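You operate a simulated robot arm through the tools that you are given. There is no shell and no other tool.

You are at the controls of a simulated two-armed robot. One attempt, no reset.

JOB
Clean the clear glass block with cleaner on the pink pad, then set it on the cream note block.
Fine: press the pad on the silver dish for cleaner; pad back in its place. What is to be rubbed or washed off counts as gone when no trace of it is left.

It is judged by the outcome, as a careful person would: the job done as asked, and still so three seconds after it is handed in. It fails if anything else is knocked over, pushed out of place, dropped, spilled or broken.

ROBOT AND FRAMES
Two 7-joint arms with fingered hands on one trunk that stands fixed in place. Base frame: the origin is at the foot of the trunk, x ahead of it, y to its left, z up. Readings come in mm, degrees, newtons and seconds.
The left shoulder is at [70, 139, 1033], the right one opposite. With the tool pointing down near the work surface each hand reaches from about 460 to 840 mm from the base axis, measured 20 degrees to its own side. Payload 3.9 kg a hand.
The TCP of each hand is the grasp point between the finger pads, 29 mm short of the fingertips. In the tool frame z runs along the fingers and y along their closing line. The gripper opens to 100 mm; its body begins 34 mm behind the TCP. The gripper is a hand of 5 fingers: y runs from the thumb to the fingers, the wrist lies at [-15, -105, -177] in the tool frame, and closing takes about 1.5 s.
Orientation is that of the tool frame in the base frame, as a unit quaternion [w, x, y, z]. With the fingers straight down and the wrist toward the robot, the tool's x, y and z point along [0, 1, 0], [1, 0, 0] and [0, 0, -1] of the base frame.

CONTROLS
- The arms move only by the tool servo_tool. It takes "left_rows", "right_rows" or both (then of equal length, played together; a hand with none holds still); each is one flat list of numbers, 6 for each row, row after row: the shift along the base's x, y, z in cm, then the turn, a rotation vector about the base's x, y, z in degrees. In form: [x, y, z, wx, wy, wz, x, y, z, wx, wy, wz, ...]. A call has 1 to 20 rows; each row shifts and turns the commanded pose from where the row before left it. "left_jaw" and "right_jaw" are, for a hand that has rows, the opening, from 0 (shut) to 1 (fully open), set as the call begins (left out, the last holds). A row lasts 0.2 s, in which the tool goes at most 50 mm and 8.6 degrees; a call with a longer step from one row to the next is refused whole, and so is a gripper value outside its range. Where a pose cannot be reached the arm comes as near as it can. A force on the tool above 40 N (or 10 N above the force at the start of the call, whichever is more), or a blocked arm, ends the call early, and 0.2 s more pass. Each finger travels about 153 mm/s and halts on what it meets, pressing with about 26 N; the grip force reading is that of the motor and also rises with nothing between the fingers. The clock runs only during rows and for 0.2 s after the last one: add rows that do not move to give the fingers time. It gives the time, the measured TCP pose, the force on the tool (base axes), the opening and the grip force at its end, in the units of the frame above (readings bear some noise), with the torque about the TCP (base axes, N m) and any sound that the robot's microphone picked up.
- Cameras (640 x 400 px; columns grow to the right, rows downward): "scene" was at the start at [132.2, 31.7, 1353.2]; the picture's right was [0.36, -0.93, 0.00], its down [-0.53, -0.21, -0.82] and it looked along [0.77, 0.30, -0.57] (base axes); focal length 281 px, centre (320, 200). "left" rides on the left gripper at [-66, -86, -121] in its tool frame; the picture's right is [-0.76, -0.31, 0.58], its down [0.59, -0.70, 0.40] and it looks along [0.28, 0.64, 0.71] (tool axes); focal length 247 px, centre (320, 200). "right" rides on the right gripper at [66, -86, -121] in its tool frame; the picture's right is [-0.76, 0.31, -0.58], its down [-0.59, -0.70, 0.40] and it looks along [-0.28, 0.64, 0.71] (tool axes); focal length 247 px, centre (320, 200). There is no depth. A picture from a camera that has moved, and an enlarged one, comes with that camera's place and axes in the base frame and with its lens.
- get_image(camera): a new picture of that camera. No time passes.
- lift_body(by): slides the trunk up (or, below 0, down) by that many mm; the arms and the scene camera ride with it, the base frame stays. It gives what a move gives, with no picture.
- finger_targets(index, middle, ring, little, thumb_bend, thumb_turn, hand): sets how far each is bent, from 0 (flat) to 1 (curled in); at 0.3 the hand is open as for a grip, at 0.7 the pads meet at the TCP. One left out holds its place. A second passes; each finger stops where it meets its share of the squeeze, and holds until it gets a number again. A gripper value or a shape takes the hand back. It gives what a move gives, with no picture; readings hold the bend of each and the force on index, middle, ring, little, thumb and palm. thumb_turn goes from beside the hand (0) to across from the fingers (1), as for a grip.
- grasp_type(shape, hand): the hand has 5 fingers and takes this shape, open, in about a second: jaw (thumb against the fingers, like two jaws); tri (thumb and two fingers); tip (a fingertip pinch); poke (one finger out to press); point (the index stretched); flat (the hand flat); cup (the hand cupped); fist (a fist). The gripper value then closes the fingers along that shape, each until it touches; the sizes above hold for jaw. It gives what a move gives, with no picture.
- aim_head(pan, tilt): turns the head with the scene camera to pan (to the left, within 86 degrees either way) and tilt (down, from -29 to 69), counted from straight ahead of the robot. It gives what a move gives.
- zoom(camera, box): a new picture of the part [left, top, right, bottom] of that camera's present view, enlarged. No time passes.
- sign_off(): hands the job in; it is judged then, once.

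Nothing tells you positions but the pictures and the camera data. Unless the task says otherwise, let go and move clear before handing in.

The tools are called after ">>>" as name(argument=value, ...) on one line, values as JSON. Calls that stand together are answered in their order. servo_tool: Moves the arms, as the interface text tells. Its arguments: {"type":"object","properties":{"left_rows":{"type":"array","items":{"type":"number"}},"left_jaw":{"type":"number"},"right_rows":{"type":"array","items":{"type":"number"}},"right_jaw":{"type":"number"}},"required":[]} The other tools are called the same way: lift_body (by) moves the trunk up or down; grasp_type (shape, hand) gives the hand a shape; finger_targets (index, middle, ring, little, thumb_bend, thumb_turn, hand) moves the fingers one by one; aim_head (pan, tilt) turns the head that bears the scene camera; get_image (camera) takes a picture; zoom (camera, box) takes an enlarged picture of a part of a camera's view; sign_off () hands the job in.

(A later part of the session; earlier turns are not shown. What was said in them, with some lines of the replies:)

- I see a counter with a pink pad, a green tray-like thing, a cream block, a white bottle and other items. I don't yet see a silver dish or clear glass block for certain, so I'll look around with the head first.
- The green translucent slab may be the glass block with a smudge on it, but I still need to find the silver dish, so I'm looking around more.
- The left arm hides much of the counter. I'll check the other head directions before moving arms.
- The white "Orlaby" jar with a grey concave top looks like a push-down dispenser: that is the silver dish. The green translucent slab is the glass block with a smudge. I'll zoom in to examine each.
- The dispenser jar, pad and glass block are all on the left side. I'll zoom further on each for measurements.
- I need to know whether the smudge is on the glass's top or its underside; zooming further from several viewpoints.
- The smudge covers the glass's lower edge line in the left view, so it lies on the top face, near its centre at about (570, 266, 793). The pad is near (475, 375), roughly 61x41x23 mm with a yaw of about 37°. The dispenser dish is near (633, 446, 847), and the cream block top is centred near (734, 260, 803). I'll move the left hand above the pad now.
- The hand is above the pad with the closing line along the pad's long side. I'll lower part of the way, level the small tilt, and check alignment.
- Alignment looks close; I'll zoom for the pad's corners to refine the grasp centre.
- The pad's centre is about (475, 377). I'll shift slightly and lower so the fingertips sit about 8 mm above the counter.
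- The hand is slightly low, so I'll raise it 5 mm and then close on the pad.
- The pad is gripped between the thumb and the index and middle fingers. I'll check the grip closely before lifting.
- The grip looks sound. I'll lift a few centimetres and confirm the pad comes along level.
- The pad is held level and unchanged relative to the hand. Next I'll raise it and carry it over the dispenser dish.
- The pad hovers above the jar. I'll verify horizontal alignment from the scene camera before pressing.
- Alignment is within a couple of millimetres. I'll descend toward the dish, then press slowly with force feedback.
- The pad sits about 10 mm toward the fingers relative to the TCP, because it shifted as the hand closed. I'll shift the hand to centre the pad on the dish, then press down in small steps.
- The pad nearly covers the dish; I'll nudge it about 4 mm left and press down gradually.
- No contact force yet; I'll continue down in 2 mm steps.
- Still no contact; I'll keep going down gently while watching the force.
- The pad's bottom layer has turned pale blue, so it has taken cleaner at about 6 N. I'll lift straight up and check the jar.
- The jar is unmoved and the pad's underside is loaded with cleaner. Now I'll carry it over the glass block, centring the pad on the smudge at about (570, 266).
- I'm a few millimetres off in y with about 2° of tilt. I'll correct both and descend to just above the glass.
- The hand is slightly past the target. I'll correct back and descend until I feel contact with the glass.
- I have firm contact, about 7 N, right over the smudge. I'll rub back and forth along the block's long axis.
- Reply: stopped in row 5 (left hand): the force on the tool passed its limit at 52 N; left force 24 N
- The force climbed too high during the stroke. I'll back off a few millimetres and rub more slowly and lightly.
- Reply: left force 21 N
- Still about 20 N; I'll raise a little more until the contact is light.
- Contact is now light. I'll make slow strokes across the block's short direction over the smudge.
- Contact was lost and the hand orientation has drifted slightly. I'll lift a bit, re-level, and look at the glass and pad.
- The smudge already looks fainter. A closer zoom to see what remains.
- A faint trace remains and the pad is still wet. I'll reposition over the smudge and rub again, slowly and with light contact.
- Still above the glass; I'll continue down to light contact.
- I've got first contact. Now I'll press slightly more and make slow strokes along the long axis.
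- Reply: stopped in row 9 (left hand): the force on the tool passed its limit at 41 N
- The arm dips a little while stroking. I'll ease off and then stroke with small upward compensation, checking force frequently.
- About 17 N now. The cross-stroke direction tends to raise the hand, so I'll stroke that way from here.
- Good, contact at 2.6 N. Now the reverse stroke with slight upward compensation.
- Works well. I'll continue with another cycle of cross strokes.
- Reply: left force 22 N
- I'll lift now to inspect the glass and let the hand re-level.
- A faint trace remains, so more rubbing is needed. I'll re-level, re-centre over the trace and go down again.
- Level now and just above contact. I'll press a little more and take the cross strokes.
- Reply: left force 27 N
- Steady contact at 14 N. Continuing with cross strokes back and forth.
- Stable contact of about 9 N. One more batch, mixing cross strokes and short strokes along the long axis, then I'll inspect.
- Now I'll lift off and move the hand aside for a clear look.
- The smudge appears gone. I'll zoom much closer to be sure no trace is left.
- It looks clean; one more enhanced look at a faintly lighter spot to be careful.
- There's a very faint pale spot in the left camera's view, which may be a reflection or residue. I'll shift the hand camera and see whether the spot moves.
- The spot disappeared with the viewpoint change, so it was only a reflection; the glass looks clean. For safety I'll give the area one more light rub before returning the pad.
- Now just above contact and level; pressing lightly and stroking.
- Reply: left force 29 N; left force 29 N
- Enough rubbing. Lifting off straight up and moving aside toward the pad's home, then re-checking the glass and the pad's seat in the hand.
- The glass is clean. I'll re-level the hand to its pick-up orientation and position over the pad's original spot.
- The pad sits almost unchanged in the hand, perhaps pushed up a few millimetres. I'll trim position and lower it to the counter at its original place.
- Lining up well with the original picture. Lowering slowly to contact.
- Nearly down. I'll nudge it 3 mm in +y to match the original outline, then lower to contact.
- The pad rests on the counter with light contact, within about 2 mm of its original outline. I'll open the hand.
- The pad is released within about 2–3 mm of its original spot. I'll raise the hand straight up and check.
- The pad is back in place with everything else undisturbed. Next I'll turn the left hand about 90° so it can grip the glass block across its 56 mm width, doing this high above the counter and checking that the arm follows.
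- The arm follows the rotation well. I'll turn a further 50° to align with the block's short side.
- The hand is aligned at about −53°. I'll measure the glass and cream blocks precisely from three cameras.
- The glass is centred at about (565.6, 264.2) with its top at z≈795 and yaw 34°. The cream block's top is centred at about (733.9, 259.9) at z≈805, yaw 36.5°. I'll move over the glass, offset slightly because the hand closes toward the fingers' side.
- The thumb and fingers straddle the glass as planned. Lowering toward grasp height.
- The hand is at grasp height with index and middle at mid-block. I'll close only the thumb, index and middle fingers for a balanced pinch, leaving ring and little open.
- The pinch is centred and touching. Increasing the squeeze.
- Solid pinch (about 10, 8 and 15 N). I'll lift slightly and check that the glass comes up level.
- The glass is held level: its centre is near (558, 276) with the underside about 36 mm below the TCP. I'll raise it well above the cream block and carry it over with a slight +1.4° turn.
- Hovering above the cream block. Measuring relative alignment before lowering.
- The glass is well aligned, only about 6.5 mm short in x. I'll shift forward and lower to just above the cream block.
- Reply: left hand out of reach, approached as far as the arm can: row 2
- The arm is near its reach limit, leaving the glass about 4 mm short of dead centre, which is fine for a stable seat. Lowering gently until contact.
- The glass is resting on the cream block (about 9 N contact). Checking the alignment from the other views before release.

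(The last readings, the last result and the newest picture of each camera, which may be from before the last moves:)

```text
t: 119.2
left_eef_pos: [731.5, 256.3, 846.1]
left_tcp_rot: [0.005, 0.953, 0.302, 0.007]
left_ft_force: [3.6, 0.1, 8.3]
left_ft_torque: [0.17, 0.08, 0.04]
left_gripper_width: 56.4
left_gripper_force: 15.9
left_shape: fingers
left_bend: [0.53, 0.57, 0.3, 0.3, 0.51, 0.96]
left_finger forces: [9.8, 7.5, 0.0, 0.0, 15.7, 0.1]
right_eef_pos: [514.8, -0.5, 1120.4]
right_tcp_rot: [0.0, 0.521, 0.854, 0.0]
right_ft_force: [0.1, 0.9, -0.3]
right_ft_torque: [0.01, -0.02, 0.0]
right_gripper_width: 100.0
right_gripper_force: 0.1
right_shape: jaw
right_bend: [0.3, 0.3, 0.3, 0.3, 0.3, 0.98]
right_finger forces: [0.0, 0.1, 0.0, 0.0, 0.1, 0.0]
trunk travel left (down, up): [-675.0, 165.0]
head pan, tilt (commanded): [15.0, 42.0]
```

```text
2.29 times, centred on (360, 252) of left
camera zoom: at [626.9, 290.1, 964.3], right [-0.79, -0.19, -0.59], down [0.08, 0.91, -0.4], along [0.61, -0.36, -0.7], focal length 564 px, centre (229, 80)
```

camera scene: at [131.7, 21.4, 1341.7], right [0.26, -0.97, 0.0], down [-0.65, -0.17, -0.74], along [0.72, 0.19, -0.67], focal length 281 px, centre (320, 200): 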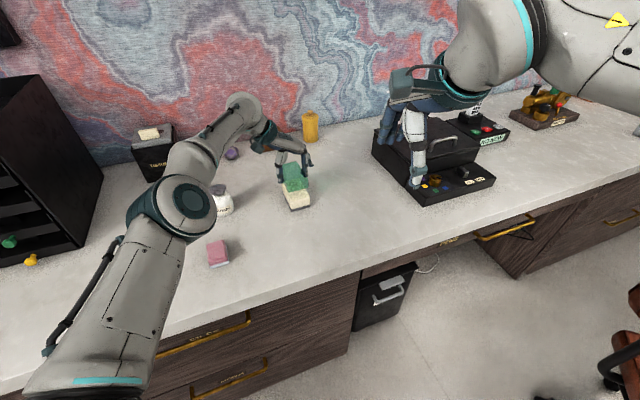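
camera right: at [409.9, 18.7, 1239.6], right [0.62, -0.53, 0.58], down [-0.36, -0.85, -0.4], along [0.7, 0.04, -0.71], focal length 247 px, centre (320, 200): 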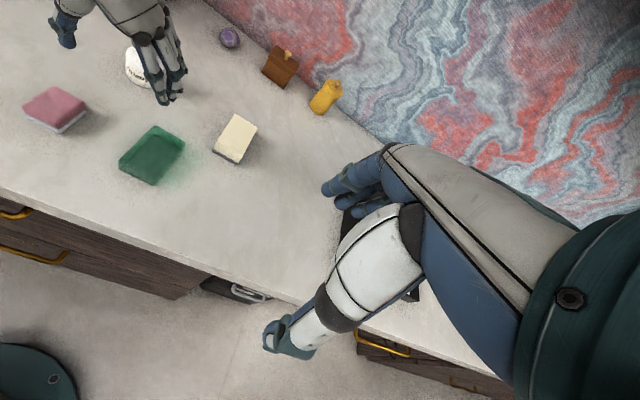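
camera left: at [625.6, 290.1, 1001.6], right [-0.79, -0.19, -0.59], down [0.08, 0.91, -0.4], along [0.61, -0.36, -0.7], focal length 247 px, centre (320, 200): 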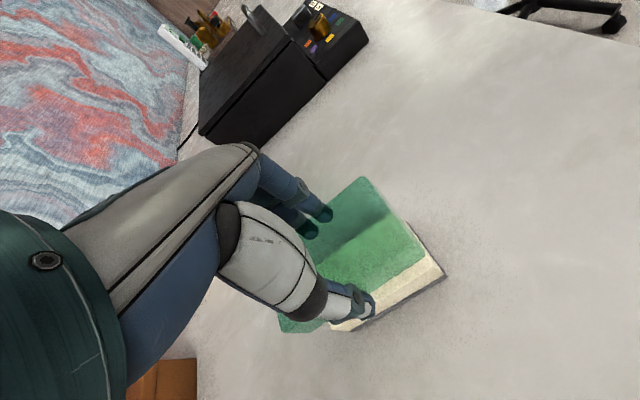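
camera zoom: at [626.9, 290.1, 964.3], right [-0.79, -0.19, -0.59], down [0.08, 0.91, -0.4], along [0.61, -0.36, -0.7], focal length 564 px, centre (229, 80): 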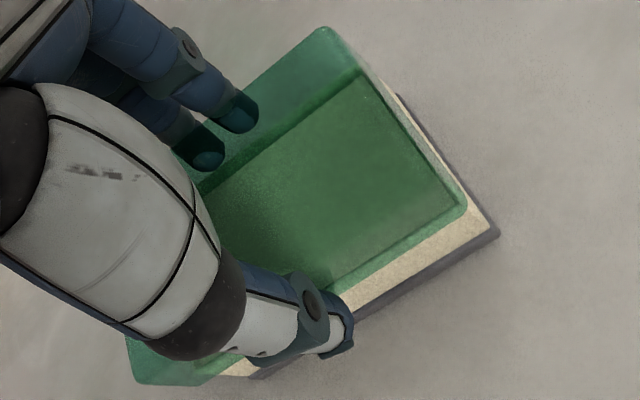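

Seated squarely with only a couple of millimetres of offset. I'll relieve the pressing force and open the fingers gradually.

>>> servo_tool(left_rows=[0, 0, 0.1, 0, 0, 0, 0, 0, 0, 0, 0, 0])

>>> finger_targets(hand="left", index=0.44, middle=0.44, thumb_bend=0.42)

>>> zoom(camera="right", box=[200, 90, 270, 170])

>>> zoom(camera="left", box=[270, 165, 450, 340])

```text
t: 119.8
left_eef_pos: [731.8, 256.1, 846.1]
left_tcp_rot: [0.004, 0.953, 0.302, 0.007]
left_ft_force: [3.2, -0.5, 6.0]
left_ft_torque: [0.14, 0.06, 0.02]
left_gripper_width: 56.3
left_gripper_force: 16.3
left_shape: fingers
left_bend: [0.53, 0.57, 0.3, 0.3, 0.51, 0.96]
left_finger forces: [9.8, 7.5, 0.1, 0.1, 15.6, 0.0]
right_eef_pos: [515.2, -0.2, 1118.8]
right_tcp_rot: [0.0, 0.521, 0.853, -0.001]
right_ft_force: [-0.3, 0.3, -0.4]
right_ft_torque: [0.0, 0.0, 0.04]
right_gripper_width: 99.8
right_gripper_force: 0.0
right_shape: jaw
right_bend: [0.3, 0.3, 0.3, 0.3, 0.3, 0.98]
right_finger forces: [0.1, 0.1, 0.0, 0.0, 0.1, 0.0]
trunk travel left (down, up): [-675.0, 165.0]
head pan, tilt (commanded): [15.0, 42.0]
```

```text
t: 120.8
left_eef_pos: [732.1, 257.1, 844.0]
left_tcp_rot: [0.005, 0.953, 0.302, 0.008]
left_ft_force: [-0.7, 0.2, -0.3]
left_ft_torque: [-0.02, 0.01, -0.01]
left_gripper_width: 68.1
left_gripper_force: 0.4
left_shape: fingers
left_bend: [0.44, 0.44, 0.3, 0.3, 0.42, 0.97]
left_finger forces: [0.0, 0.1, 0.0, 0.0, 0.7, 0.0]
right_eef_pos: [515.3, 0.4, 1120.2]
right_tcp_rot: [0.0, 0.52, 0.854, -0.001]
right_ft_force: [0.2, 0.0, -0.9]
right_ft_torque: [0.0, 0.01, 0.02]
right_gripper_width: 99.8
right_gripper_force: 0.1
right_shape: jaw
right_bend: [0.3, 0.3, 0.3, 0.3, 0.3, 0.98]
right_finger forces: [0.0, 0.0, 0.0, 0.1, 0.0, 0.0]
trunk travel left (down, up): [-675.0, 165.0]
head pan, tilt (commanded): [15.0, 42.0]
```

```text
5.00 times, centred on (235, 130) of right
camera zoom: at [409.7, 18.6, 1239.7], right [0.62, -0.53, 0.58], down [-0.36, -0.85, -0.4], along [0.7, 0.04, -0.71], focal length 1235 px, centre (745, 550)
```

zoom: 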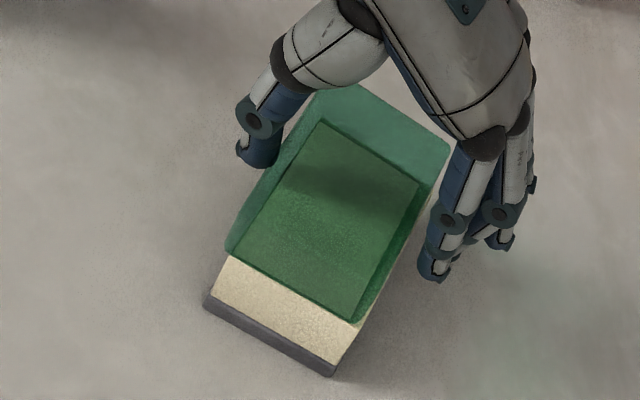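

```text
2.29 times, centred on (360, 252) of left
camera zoom: at [627.3, 290.6, 964.3], right [-0.79, -0.19, -0.59], down [0.08, 0.91, -0.4], along [0.61, -0.36, -0.7], focal length 564 px, centre (229, 80)
```

zoom: 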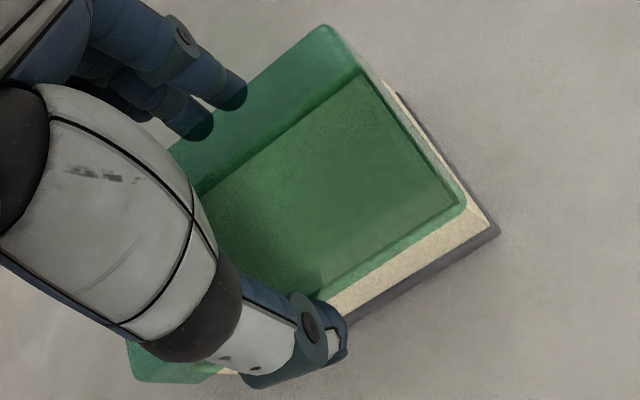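

Released and the glass stayed put. Opening fully, then lifting straight up.

>>> finger_targets(hand="left", index=0.3, middle=0.3, thumb_bend=0.3)

>>> servo_tool(left_rows=[0, 0, 0.5, 0, 0, 0, 0, 0, 1.0, 0, 0, 0, 0, 0, 1.5, 0, 0, 0, 0, 0, 2.0, 0, 0, 0, 0, 0, 2.0, 0, 0, 0, 0, 0, 2.0, 0, 0, 0, 0, 0, 0, 0, 0, 0])

>>> get_image(camera="scene")

>>> zoom(camera="right", box=[200, 90, 270, 170])

```text
t: 121.8
left_eef_pos: [732.7, 257.3, 846.0]
left_tcp_rot: [0.005, 0.953, 0.303, 0.007]
left_ft_force: [0.1, -0.1, 1.0]
left_ft_torque: [0.02, -0.02, -0.05]
left_gripper_width: 98.7
left_gripper_force: 0.0
left_shape: fingers
left_bend: [0.3, 0.3, 0.3, 0.3, 0.3, 0.97]
left_finger forces: [0.1, 0.1, 0.0, 0.0, 0.0, 0.0]
right_eef_pos: [515.3, 0.5, 1119.1]
right_tcp_rot: [0.0, 0.521, 0.854, 0.0]
right_ft_force: [-0.1, 0.0, 0.3]
right_ft_torque: [-0.03, -0.02, 0.0]
right_gripper_width: 99.9
right_gripper_force: 0.1
right_shape: jaw
right_bend: [0.3, 0.3, 0.3, 0.3, 0.3, 0.98]
right_finger forces: [0.1, 0.1, 0.1, 0.0, 0.0, 0.0]
trunk travel left (down, up): [-675.0, 165.0]
head pan, tilt (commanded): [15.0, 42.0]
```

```text
t: 123.4
left_eef_pos: [726.1, 258.0, 930.9]
left_tcp_rot: [0.004, 0.953, 0.302, 0.006]
left_ft_force: [-0.1, 0.3, -1.8]
left_ft_torque: [-0.06, -0.01, 0.03]
left_gripper_width: 98.3
left_gripper_force: 0.1
left_shape: fingers
left_bend: [0.3, 0.3, 0.3, 0.3, 0.3, 0.98]
left_finger forces: [0.1, 0.0, 0.0, 0.1, 0.1, 0.0]
left hand out of reach, approached as far as the arm can: row 5, 6
right_eef_pos: [515.3, 0.0, 1119.3]
right_tcp_rot: [0.0, 0.521, 0.854, 0.0]
right_ft_force: [0.6, 0.1, -0.2]
right_ft_torque: [0.02, -0.01, -0.03]
right_gripper_width: 99.6
right_gripper_force: 0.1
right_shape: jaw
right_bend: [0.3, 0.3, 0.3, 0.3, 0.3, 0.98]
right_finger forces: [0.1, 0.1, 0.1, 0.0, 0.0, 0.0]
trunk travel left (down, up): [-675.0, 165.0]
head pan, tilt (commanded): [15.0, 42.0]
```

```text
taken
camera scene: at [130.8, 21.5, 1341.8], right [0.26, -0.97, 0.0], down [-0.65, -0.17, -0.74], along [0.72, 0.19, -0.67], focal length 281 px, centre (320, 200)
```

scene: 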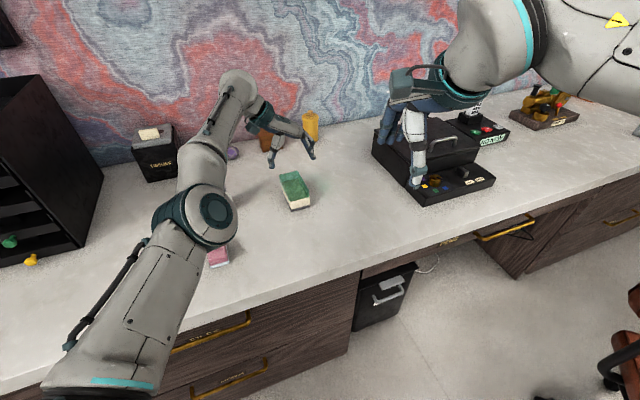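

```text
5.00 times, centred on (235, 130) of right
camera zoom: at [409.9, 18.8, 1239.6], right [0.62, -0.53, 0.58], down [-0.36, -0.85, -0.4], along [0.7, 0.04, -0.71], focal length 1235 px, centre (745, 550)
```

zoom: 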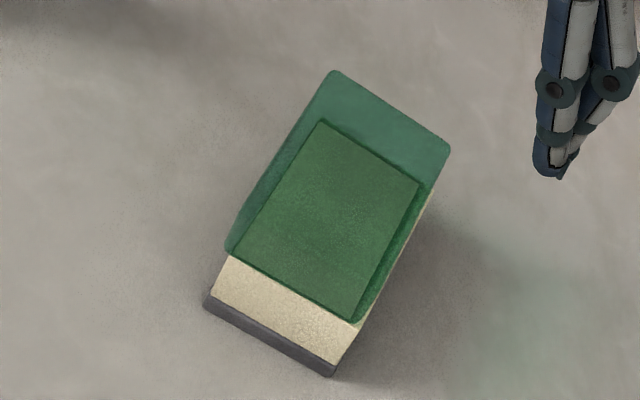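

The glass sits on the cream block. I'll withdraw the left arm to a clear position and do a final inspection.

>>> servo_tool(left_rows=[-1.5, 0.2, 0.5, 0, 0, 0, -2.0, 0.4, 1.0, 0, 0, 0, -2.5, 0.4, 1.5, 0, 0, 0, -2.5, 0.4, 1.5, 0, 0, 0, -2.5, 0.5, 1.5, 0, 0, 2, -2.5, 0.8, 1.5, 0, 0, 4, -2.5, 1.0, 1.5, 0, 0, 4, -2.5, 1.5, 1.5, 0, 0, 4, -2.5, 1.8, 1.5, 0, 0, 4, -2.5, 2.0, 1.0, 0, 0, 4, -2.0, 2.0, 0.5, 0, 0, 4, -2.0, 2.0, 0, 0, 0, 4, -2.0, 2.0, 0, 0, 0, 4, -1.5, 2.0, 0, 0, 0, 4, 0, 0, 0, 0, 0, 0], left_jaw=1)

>>> aim_head(pan=10, tilt=42)

>>> get_image(camera="scene")

>>> get_image(camera="right")

>>> get_image(camera="left")

```text
t: 126.6
left_eef_pos: [615.5, 504.9, 1132.9]
left_tcp_rot: [0.001, 0.803, 0.595, 0.006]
left_ft_force: [-0.2, 0.2, 0.5]
left_ft_torque: [-0.01, -0.02, 0.02]
left_gripper_width: 99.7
left_gripper_force: 0.0
left_shape: jaw
left_bend: [0.3, 0.3, 0.3, 0.3, 0.3, 0.98]
left_finger forces: [0.0, 0.1, 0.0, 0.1, 0.1, 0.0]
left hand out of reach, approached as far as the arm can: row 1, 2, 3, 4, 5, 6, 7, 8, 9, 10, 11, 12, 13, 14
right_eef_pos: [514.7, -0.4, 1120.1]
right_tcp_rot: [0.001, 0.522, 0.853, 0.0]
right_ft_force: [0.5, -0.2, -0.3]
right_ft_torque: [0.0, -0.03, 0.03]
right_gripper_width: 99.8
right_gripper_force: 0.0
right_shape: jaw
right_bend: [0.3, 0.3, 0.3, 0.3, 0.3, 0.98]
right_finger forces: [0.1, 0.0, 0.0, 0.0, 0.0, 0.0]
trunk travel left (down, up): [-675.0, 165.0]
head pan, tilt (commanded): [15.0, 42.0]
```

```text
t: 127.3
left_eef_pos: [616.0, 506.7, 1133.2]
left_tcp_rot: [0.002, 0.803, 0.596, 0.007]
left_ft_force: [-0.4, -0.2, 0.0]
left_ft_torque: [0.02, 0.05, 0.03]
left_gripper_width: 100.2
left_gripper_force: 0.1
left_shape: jaw
left_bend: [0.3, 0.3, 0.3, 0.3, 0.3, 0.98]
left_finger forces: [0.0, 0.0, 0.0, 0.1, 0.0, 0.0]
right_eef_pos: [515.0, -1.2, 1119.9]
right_tcp_rot: [0.0, 0.52, 0.854, 0.0]
right_ft_force: [0.2, 0.2, 0.3]
right_ft_torque: [0.04, 0.01, 0.04]
right_gripper_width: 99.7
right_gripper_force: 0.0
right_shape: jaw
right_bend: [0.3, 0.3, 0.3, 0.3, 0.3, 0.98]
right_finger forces: [0.0, 0.0, 0.0, 0.0, 0.0, 0.0]
trunk travel left (down, up): [-675.0, 165.0]
head pan, tilt (commanded): [10.0, 42.0]
```

```text
taken
camera scene: at [132.2, 14.2, 1341.9], right [0.17, -0.98, 0.0], down [-0.66, -0.12, -0.74], along [0.73, 0.13, -0.67], focal length 281 px, centre (320, 200)
```

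scene: 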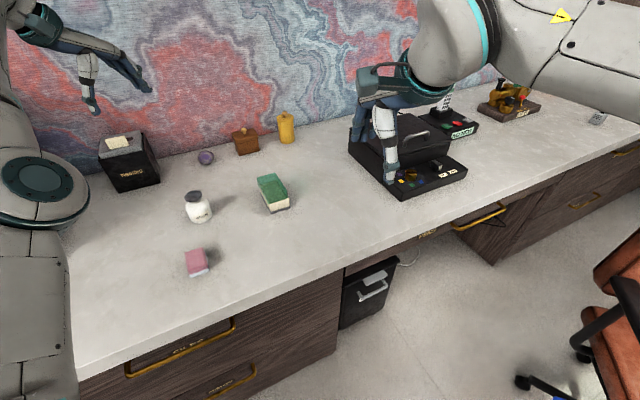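

```text
taken
camera right: at [409.7, 18.6, 1239.7], right [0.62, -0.53, 0.58], down [-0.36, -0.85, -0.4], along [0.7, 0.04, -0.71], focal length 247 px, centre (320, 200)
```

right: 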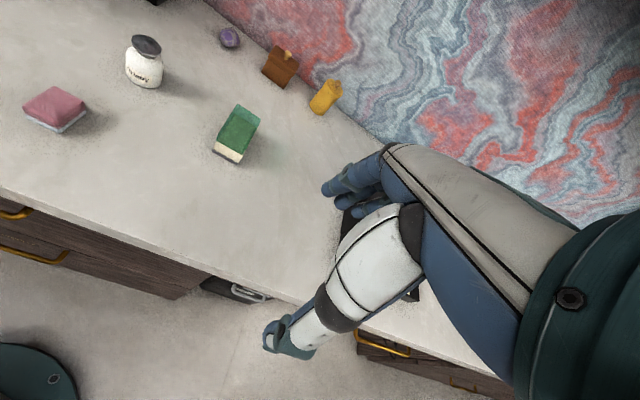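

```text
taken
camera left: at [512.9, 468.7, 1252.6], right [-0.51, -0.63, -0.59], down [-0.5, 0.77, -0.4], along [0.71, 0.09, -0.7], focal length 247 px, centre (320, 200)
```

left: 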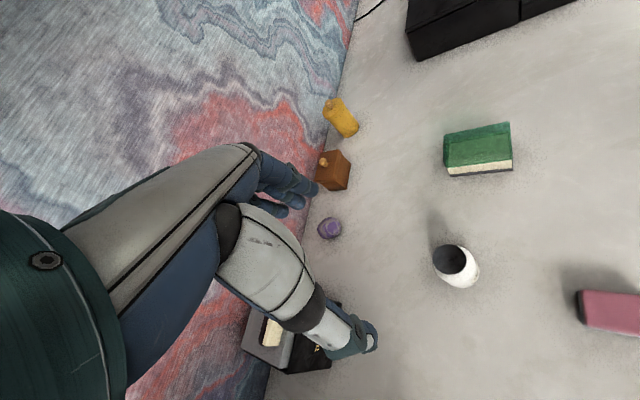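

The arm is clear and everything is in place. Final close-up inspection of the glass for traces, from several views.

>>> zoom(camera="scene", box=[250, 168, 298, 218])

>>> zoom(camera="right", box=[208, 98, 264, 168])

>>> zoom(camera="left", box=[430, 110, 530, 190])

>>> zoom(camera="scene", box=[80, 100, 320, 290])

```text
8.00 times, centred on (274, 193) of scene
camera zoom: at [132.2, 14.2, 1341.9], right [0.17, -0.98, 0.0], down [-0.66, -0.12, -0.74], along [0.73, 0.13, -0.67], focal length 2248 px, centre (688, 256)
```

zoom: 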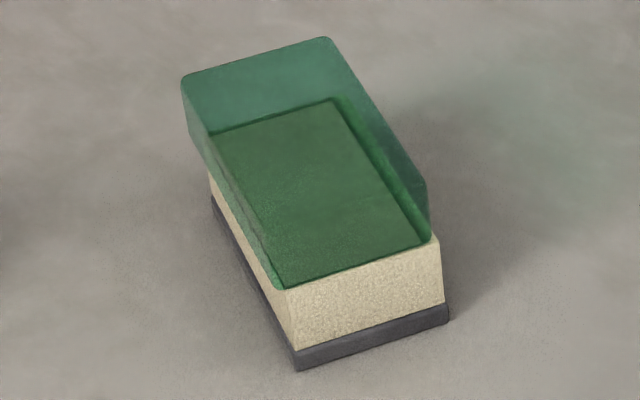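

```text
5.71 times, centred on (236, 133) of right
camera zoom: at [409.7, 18.6, 1239.7], right [0.62, -0.53, 0.58], down [-0.36, -0.85, -0.4], along [0.7, 0.04, -0.71], focal length 1411 px, centre (800, 583)
```

zoom: 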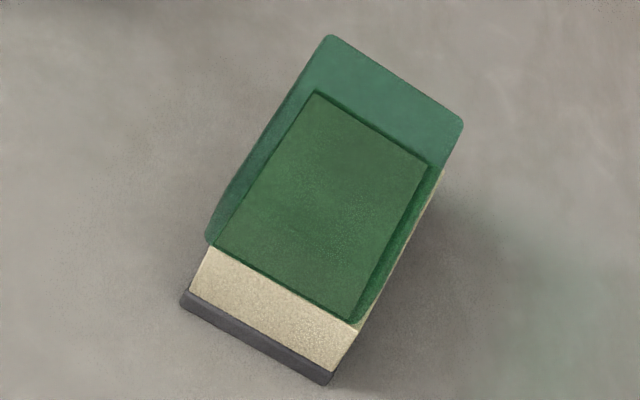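

```text
5.00 times, centred on (480, 150) of left
camera zoom: at [512.9, 468.7, 1252.6], right [-0.51, -0.63, -0.59], down [-0.5, 0.77, -0.4], along [0.71, 0.09, -0.7], focal length 1235 px, centre (-480, 450)
```

zoom: 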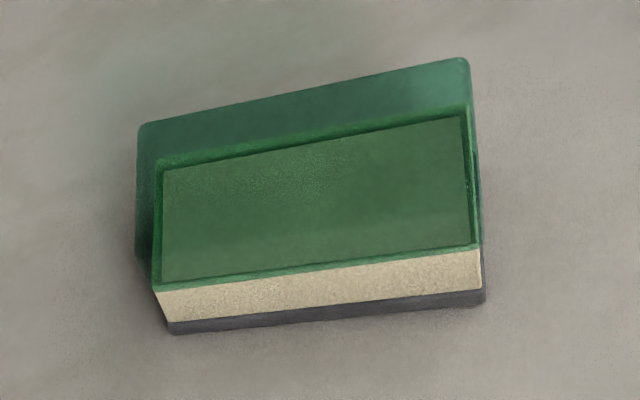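

```text
2.11 times, centred on (200, 195) of scene
camera zoom: at [132.2, 14.2, 1341.9], right [0.17, -0.98, 0.0], down [-0.66, -0.12, -0.74], along [0.73, 0.13, -0.67], focal length 592 px, centre (573, 210)
```

zoom: 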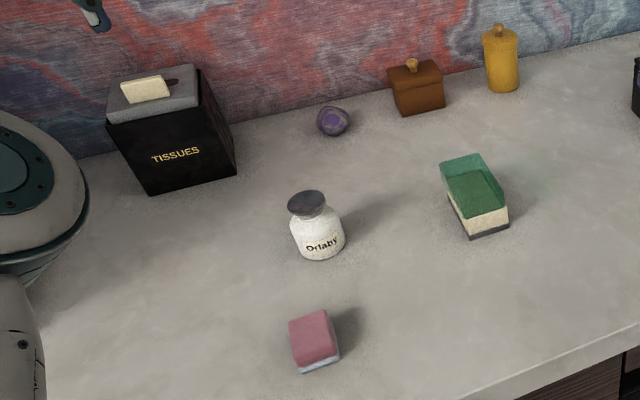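

The glass block is clean from every angle and sits squarely on the cream note block. The pink pad is back in its place, the dispenser and everything else are undisturbed, and the hands are clear. Handing in.

>>> sign_off()

```text
The job is handed in.
```

The glass block is clean and sits on the cream note block, about 4 mm off centre. I handed the job in.

- **Cleaner:** I pressed the pink pad on the dish of the white "Orlaby" jar; its underside turned pale blue with cleaner, and the jar did not move.
- **Cleaning:** The smudge was on the top face. It took several rounds of rubbing, and close-ups from all three cameras show no trace left. One faint pale spot turned out to be a reflection.
- **Pad:** It is back on the counter about 2–3 mm from where it started. Its bottom layer is still pale blue with cleaner.
- **Glass block:** I pinched it between the thumb and two fingers and set it down flat. It did not move when I let go.
- **Everything else:** Nothing was knocked over or moved in the final views. The left arm reached its limit while backing away and ended up higher and further left than I planned, clear of everything.
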